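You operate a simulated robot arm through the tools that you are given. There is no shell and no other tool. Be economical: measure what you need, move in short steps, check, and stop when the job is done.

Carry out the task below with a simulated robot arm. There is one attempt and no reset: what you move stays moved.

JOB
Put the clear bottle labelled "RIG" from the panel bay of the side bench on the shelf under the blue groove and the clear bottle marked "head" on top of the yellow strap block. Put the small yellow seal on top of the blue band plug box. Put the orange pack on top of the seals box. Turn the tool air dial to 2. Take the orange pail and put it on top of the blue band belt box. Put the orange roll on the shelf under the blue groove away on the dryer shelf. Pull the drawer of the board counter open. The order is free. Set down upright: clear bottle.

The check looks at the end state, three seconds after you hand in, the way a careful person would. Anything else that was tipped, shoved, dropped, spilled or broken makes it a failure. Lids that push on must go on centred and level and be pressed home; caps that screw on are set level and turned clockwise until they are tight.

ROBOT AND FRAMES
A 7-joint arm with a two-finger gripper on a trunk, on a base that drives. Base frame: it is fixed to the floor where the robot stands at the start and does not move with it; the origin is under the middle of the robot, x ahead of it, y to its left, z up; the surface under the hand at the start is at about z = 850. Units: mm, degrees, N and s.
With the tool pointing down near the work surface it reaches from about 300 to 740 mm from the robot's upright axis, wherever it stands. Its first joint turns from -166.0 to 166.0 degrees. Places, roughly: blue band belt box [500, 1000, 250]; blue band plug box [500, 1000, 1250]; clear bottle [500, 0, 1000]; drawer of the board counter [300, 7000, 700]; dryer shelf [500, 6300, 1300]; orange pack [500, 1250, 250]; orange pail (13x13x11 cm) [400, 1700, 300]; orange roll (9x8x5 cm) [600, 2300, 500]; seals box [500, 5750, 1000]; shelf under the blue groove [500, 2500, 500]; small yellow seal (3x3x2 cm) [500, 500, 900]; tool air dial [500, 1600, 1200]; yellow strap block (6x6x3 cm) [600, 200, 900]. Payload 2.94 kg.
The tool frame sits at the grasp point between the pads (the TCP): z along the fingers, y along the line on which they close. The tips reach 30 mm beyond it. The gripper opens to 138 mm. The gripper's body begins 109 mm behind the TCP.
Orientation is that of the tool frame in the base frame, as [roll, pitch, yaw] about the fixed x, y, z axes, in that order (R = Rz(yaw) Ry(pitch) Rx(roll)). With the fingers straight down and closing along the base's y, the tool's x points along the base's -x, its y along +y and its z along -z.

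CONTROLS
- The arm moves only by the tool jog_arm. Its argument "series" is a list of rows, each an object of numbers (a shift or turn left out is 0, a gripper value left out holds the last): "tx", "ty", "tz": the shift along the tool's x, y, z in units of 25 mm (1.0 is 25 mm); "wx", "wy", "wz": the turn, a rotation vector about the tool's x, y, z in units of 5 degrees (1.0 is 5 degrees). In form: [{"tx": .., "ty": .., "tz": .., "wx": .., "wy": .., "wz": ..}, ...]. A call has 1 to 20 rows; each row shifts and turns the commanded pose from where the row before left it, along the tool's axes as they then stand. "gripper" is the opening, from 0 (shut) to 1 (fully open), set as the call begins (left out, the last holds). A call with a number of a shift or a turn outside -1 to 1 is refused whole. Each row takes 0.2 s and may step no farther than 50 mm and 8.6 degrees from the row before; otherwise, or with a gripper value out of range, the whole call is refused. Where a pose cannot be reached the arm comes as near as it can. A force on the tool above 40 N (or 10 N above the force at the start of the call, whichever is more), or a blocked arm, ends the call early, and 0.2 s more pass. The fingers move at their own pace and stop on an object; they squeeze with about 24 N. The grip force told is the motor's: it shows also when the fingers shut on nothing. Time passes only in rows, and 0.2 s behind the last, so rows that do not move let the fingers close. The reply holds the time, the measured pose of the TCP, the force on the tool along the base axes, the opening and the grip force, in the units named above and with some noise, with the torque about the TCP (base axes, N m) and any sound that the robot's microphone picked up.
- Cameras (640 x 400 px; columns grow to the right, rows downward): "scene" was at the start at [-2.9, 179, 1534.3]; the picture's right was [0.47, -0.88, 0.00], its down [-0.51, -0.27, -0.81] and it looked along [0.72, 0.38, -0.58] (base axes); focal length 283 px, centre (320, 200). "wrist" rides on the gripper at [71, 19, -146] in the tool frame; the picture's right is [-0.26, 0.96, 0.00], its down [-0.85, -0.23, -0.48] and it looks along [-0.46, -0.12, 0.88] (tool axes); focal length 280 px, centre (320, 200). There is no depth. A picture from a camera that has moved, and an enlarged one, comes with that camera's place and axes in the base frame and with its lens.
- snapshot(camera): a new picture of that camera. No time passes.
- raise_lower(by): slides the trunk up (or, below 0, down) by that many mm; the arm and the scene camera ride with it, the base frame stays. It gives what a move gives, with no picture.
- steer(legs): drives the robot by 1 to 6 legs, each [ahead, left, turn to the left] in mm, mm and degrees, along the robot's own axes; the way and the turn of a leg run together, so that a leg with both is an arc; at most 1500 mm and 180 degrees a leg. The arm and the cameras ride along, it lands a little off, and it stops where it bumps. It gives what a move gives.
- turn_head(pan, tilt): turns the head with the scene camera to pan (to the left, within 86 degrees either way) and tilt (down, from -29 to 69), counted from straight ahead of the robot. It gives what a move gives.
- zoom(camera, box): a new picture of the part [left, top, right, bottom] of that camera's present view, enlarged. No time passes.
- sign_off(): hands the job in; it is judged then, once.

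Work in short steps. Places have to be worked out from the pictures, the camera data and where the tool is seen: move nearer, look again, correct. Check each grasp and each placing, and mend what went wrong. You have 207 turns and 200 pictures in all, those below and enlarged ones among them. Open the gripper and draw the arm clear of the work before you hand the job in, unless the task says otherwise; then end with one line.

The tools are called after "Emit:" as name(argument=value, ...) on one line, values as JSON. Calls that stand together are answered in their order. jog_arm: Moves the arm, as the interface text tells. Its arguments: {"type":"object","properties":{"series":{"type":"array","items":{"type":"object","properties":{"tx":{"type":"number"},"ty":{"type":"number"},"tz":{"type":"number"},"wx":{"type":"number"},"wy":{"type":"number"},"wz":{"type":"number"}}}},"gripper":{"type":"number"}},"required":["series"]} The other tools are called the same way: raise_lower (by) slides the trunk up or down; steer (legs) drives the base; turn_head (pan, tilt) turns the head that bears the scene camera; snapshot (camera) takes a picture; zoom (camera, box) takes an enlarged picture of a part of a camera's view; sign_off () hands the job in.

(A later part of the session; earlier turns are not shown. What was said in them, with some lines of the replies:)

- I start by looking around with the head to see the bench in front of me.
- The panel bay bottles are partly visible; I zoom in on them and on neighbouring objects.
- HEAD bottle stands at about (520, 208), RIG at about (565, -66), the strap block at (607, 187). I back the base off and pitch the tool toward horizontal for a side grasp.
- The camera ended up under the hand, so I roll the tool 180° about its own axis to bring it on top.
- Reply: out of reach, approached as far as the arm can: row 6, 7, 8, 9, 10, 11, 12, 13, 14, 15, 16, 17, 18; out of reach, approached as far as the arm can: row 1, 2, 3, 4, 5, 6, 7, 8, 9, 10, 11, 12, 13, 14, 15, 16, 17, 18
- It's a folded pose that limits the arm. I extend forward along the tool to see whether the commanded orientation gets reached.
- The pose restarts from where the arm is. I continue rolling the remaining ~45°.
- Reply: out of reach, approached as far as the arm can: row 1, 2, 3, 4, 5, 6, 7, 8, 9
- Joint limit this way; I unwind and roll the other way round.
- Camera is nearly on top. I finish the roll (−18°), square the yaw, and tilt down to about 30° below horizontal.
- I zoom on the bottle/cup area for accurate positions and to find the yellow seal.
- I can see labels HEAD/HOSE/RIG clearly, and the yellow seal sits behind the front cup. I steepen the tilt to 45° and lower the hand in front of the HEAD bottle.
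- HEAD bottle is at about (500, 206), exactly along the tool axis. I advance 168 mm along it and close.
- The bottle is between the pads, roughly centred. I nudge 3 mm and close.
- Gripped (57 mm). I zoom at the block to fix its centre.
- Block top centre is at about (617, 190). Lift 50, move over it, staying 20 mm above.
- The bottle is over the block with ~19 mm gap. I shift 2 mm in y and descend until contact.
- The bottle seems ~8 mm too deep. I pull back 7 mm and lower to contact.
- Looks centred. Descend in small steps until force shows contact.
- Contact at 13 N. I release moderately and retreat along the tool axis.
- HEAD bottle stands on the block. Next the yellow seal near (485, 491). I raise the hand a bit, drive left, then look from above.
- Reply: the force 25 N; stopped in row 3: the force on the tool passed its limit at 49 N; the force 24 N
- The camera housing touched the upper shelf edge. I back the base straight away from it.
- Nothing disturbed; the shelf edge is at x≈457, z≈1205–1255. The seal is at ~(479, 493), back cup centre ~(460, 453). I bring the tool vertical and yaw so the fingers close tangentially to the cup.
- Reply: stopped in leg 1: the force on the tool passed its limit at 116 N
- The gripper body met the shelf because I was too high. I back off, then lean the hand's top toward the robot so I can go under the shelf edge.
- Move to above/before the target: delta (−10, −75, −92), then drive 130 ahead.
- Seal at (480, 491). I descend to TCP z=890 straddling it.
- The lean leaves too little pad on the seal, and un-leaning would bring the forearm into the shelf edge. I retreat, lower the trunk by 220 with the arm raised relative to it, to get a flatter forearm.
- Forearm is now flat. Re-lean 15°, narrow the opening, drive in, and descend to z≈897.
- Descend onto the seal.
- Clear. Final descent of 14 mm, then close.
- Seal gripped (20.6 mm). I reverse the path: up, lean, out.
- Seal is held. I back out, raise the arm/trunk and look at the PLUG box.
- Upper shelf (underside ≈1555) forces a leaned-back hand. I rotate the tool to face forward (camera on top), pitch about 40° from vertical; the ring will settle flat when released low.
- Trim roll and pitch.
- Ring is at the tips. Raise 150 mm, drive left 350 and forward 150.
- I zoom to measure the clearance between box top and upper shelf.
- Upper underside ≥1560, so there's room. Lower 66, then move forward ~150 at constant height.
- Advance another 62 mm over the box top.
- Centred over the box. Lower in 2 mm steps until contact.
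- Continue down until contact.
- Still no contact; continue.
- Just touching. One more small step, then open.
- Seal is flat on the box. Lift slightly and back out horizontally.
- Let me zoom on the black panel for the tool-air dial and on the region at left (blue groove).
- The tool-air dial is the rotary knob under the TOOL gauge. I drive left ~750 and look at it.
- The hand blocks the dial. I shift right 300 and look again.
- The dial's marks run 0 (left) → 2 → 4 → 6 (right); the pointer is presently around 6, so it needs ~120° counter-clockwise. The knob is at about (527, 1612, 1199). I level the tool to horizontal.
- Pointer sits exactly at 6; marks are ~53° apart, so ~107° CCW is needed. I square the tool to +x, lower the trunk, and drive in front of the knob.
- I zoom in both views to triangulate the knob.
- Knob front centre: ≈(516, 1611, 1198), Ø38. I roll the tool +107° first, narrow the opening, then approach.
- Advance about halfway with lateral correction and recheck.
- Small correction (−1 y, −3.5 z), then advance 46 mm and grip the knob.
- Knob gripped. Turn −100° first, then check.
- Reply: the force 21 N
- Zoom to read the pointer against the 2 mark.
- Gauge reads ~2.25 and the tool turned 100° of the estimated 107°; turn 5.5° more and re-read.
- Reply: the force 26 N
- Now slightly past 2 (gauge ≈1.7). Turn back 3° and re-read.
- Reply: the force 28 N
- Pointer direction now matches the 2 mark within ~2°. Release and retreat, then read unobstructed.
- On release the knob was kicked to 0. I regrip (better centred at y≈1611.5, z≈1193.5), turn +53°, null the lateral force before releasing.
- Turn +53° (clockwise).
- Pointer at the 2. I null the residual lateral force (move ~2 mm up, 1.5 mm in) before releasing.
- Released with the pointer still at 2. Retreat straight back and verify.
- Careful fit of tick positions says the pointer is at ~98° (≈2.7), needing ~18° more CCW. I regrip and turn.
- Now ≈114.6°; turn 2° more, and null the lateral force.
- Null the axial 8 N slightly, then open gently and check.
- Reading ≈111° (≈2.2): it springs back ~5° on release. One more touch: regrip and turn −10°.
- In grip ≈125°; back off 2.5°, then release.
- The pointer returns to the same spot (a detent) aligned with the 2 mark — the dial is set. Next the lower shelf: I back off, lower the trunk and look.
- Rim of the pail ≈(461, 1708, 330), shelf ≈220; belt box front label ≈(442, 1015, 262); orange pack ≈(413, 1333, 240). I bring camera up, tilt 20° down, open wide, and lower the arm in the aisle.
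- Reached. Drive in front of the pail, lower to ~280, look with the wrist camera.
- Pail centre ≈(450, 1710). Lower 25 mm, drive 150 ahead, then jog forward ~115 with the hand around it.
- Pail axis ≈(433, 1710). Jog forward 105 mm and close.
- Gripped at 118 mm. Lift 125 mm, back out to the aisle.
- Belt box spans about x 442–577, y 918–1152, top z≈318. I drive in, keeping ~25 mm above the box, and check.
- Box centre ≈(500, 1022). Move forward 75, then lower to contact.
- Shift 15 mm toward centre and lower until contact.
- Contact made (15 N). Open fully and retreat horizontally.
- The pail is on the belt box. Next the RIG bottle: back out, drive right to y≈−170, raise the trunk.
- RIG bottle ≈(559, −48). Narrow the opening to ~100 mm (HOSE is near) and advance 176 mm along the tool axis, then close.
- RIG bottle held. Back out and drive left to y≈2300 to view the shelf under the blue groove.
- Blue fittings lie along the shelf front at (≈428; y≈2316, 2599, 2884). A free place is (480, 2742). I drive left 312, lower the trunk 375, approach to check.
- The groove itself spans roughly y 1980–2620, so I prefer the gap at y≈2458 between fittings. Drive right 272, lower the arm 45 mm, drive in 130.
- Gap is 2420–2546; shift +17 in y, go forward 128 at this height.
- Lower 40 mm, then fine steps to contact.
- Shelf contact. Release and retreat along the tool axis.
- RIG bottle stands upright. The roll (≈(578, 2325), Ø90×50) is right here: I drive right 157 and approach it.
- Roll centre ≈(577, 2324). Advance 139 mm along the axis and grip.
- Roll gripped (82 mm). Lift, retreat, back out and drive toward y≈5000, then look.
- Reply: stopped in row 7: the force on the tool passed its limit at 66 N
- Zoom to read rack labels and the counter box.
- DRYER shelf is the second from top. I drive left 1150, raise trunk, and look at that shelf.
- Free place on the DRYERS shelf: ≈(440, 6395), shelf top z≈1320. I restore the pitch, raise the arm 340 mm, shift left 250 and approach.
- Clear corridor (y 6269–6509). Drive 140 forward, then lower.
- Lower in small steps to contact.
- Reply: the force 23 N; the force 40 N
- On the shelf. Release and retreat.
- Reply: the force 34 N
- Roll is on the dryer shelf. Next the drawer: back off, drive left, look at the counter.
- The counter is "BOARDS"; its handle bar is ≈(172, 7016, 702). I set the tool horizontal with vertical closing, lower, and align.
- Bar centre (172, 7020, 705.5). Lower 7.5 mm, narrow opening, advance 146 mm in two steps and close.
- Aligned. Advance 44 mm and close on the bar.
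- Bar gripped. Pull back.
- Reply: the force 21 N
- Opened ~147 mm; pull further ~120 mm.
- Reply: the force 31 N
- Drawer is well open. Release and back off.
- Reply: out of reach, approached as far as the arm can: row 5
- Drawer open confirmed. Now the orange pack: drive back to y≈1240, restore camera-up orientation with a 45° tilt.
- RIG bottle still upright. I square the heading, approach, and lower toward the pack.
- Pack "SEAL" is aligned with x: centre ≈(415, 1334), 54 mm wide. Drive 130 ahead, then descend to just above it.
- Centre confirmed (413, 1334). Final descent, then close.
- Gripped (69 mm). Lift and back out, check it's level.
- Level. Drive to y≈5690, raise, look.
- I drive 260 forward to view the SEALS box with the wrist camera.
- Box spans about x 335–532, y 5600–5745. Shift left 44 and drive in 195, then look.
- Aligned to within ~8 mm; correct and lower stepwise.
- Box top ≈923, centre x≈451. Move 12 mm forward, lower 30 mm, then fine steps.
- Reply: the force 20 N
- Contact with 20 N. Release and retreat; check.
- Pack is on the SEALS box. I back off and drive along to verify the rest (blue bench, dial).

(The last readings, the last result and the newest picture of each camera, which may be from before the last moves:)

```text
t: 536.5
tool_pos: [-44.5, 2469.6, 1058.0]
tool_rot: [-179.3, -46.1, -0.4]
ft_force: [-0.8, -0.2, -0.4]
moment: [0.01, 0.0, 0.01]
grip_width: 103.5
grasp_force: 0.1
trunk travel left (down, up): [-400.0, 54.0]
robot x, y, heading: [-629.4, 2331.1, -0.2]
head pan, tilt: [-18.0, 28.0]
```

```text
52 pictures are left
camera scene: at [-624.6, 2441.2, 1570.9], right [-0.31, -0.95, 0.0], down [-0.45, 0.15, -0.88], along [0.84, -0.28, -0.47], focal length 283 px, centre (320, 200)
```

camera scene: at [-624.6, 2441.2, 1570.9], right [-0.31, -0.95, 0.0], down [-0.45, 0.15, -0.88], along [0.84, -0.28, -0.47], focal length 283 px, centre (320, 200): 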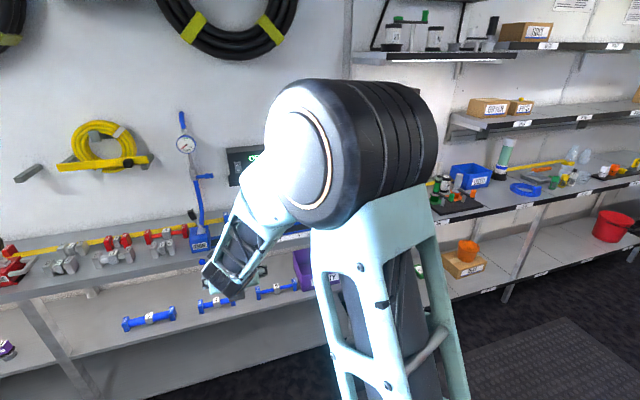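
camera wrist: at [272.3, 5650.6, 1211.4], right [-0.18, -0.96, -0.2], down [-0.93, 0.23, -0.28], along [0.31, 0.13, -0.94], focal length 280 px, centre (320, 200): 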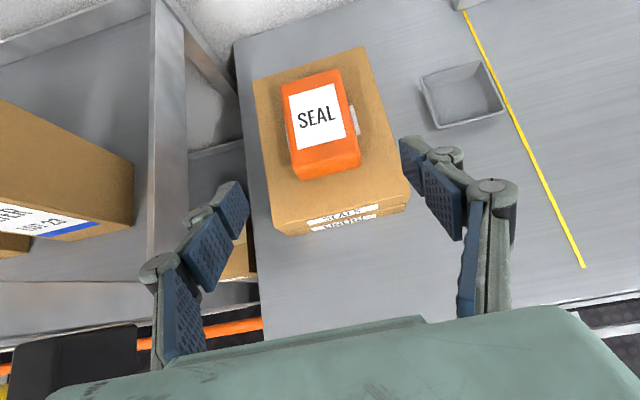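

Emit:
steer(legs=[[0, -1050, 0]])

Emit:
turn_head(pan=45, tilt=25)

Emit:
snapshot(camera="scene")

Emit:
turn_head(pan=-45, tilt=28)

Emit:
snapshot(camera="scene")

```text
t: 546.0
tool_pos: [-44.8, 1430.2, 1058.4]
tool_rot: [-179.3, -46.1, 0.3]
ft_force: [-0.8, 0.6, 0.6]
moment: [0.0, 0.0, 0.03]
grip_width: 103.3
grasp_force: 0.0
trunk travel left (down, up): [-400.0, 54.0]
robot x, y, heading: [-628.1, 1288.4, 0.5]
head pan, tilt: [-18.0, 28.0]
```

```text
t: 547.3
tool_pos: [-45.6, 1430.0, 1058.7]
tool_rot: [-179.3, -46.1, 0.4]
ft_force: [-0.6, 0.4, 0.4]
moment: [0.03, -0.01, 0.01]
grip_width: 103.4
grasp_force: 0.1
trunk travel left (down, up): [-400.0, 54.0]
robot x, y, heading: [-628.9, 1282.8, 0.2]
head pan, tilt: [45.0, 25.0]
```

```text
51 pictures are left
camera scene: at [-647.4, 1488.8, 1575.7], right [0.71, -0.7, 0.0], down [-0.3, -0.3, -0.91], along [0.64, 0.64, -0.42], focal length 283 px, centre (320, 200)
```

scene: 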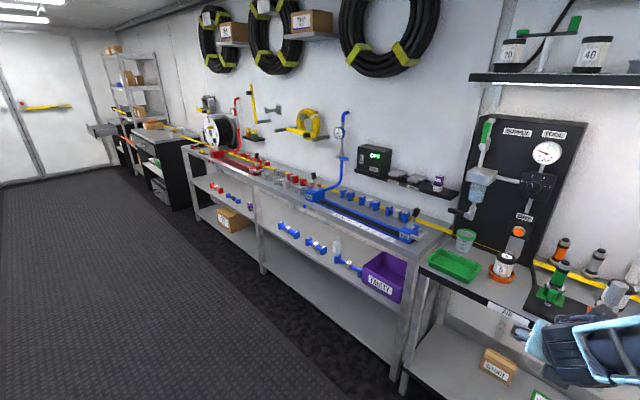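

```text
t: 549.0
tool_pos: [-44.3, 1430.0, 1058.3]
tool_rot: [-179.3, -46.1, 0.4]
ft_force: [0.2, 0.0, 0.0]
moment: [-0.01, 0.0, 0.04]
grip_width: 103.6
grasp_force: 0.1
trunk travel left (down, up): [-400.0, 54.0]
robot x, y, heading: [-634.0, 1287.5, 0.5]
head pan, tilt: [-45.0, 28.0]
```

```text
50 pictures are left
camera scene: at [-647.4, 1359.3, 1570.9], right [-0.7, -0.71, 0.0], down [-0.33, 0.33, -0.88], along [0.63, -0.62, -0.47], focal length 283 px, centre (320, 200)
```

scene: 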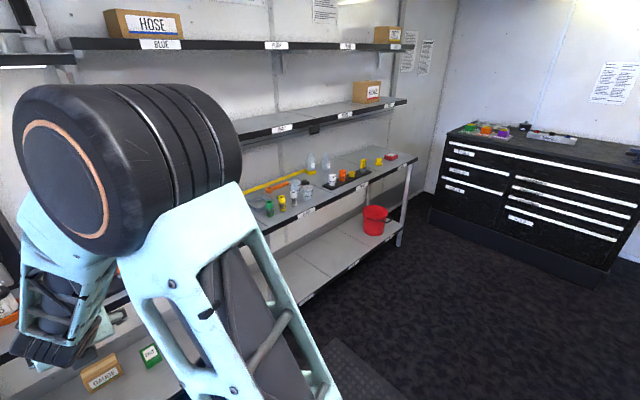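

Check the dial and RIG bottle, and the HEAD bottle, by zooming.

Emit:
zoom(camera="scene", box=[250, 140, 400, 220])

Emit:
turn_head(pan=40, tilt=25)

Emit:
zoom(camera="scene", box=[460, 130, 540, 210])

Emit:
zoom(camera="scene", box=[250, 180, 410, 310])

```text
4.27 times, centred on (325, 180) of scene
camera zoom: at [-647.4, 1359.3, 1570.9], right [-0.7, -0.71, 0.0], down [-0.33, 0.33, -0.88], along [0.63, -0.62, -0.47], focal length 1208 px, centre (299, 285)
```

zoom: 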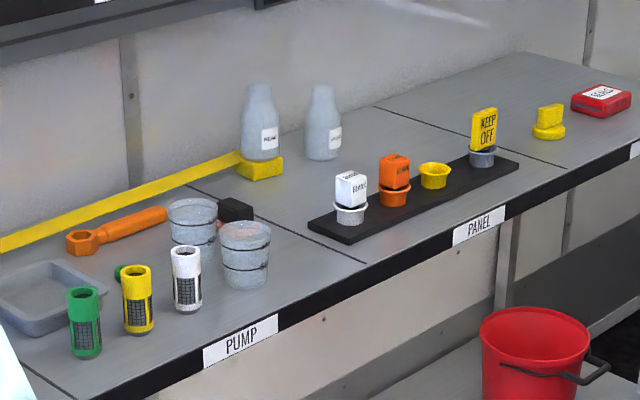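

```text
t: 550.5
tool_pos: [-44.0, 1429.9, 1058.0]
tool_rot: [-179.4, -46.2, 0.4]
ft_force: [0.2, -0.1, -0.5]
moment: [0.0, -0.01, 0.01]
grip_width: 103.6
grasp_force: 0.1
trunk travel left (down, up): [-400.0, 54.0]
robot x, y, heading: [-632.2, 1287.7, 0.2]
head pan, tilt: [40.0, 25.0]
```

```text
5.00 times, centred on (500, 170) of scene
camera zoom: at [-642.0, 1482.9, 1575.7], right [0.65, -0.76, 0.0], down [-0.32, -0.27, -0.91], along [0.69, 0.59, -0.42], focal length 1416 px, centre (-580, 350)
```

zoom: 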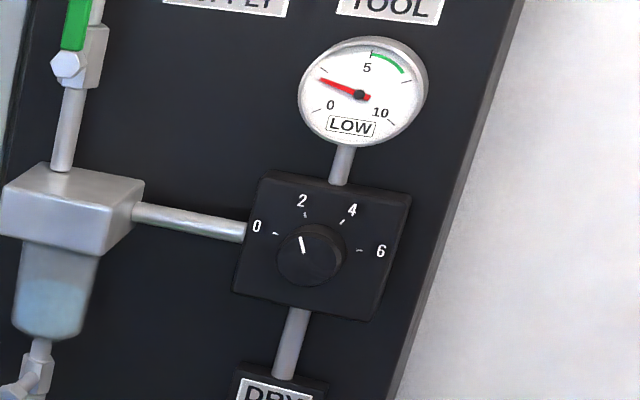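

```text
3.08 times, centred on (330, 245) of scene
camera zoom: at [-642.0, 1482.9, 1575.7], right [0.65, -0.76, 0.0], down [-0.32, -0.27, -0.91], along [0.69, 0.59, -0.42], focal length 871 px, centre (289, 62)
```

zoom: 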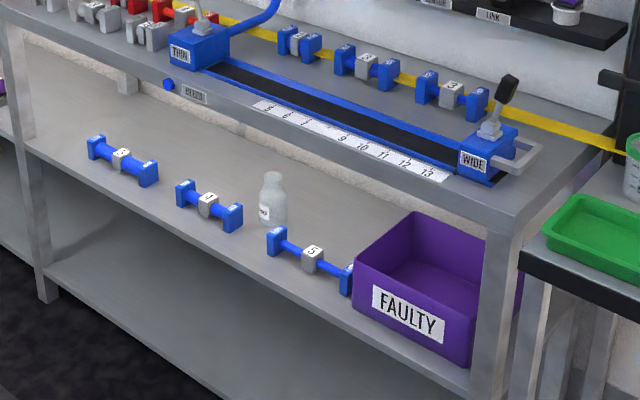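

All fine; last check: the seal on the PLUG box.

Emit:
turn_head(pan=-8, tilt=15)

Emit:
steer(legs=[[0, -500, 0]])

Emit:
turn_head(pan=3, tilt=15)

Emit:
snapshot(camera="scene")

```text
t: 551.7
tool_pos: [-45.1, 1430.8, 1057.6]
tool_rot: [-179.3, -46.2, 0.4]
ft_force: [0.3, -0.2, 1.0]
moment: [0.02, 0.0, 0.01]
grip_width: 103.7
grasp_force: 0.1
trunk travel left (down, up): [-400.0, 54.0]
robot x, y, heading: [-628.7, 1285.2, 0.5]
head pan, tilt: [-8.0, 15.0]
```

```text
t: 556.7
tool_pos: [-42.9, 917.1, 1058.4]
tool_rot: [-179.2, -46.1, -0.1]
ft_force: [-0.9, 1.5, 0.0]
moment: [0.04, -0.01, 0.0]
grip_width: 103.6
grasp_force: 0.1
trunk travel left (down, up): [-400.0, 54.0]
robot x, y, heading: [-631.4, 774.6, 0.1]
head pan, tilt: [-8.0, 15.0]
```

```text
t: 557.4
tool_pos: [-42.7, 917.4, 1057.9]
tool_rot: [-179.1, -46.2, -0.1]
ft_force: [-0.9, -0.4, 0.2]
moment: [0.0, 0.02, 0.01]
grip_width: 103.6
grasp_force: 0.0
trunk travel left (down, up): [-400.0, 54.0]
robot x, y, heading: [-628.1, 775.0, 0.1]
head pan, tilt: [3.0, 15.0]
```

```text
46 pictures are left
camera scene: at [-617.2, 919.6, 1591.9], right [0.05, -1.0, 0.0], down [-0.26, -0.01, -0.97], along [0.96, 0.05, -0.26], focal length 283 px, centre (320, 200)
```

scene: 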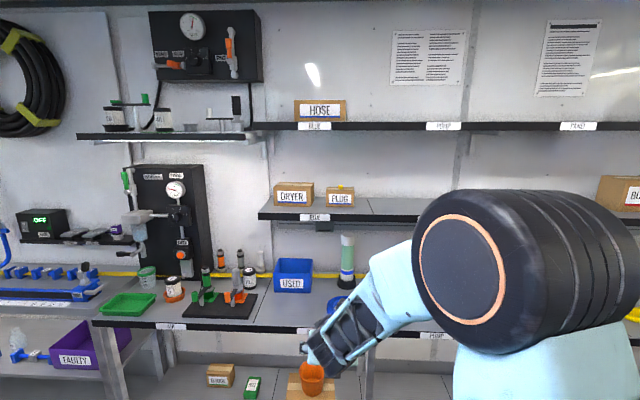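

The yellow seal sits on the PLUG box, and everything else checks out. The gripper is open and the arm is clear, so I hand in.

Emit:
sign_off()

```text
The job is handed in.
```

I handed the job in with all eight steps done. The last pictures showed everything in place, including the tool air dial at 2, both bottles upright and the board counter drawer open. I bumped shelf edges a few times with the gripper or camera, and the hand once hit the underside of the blue groove bench, but no later picture showed anything moved or knocked over.
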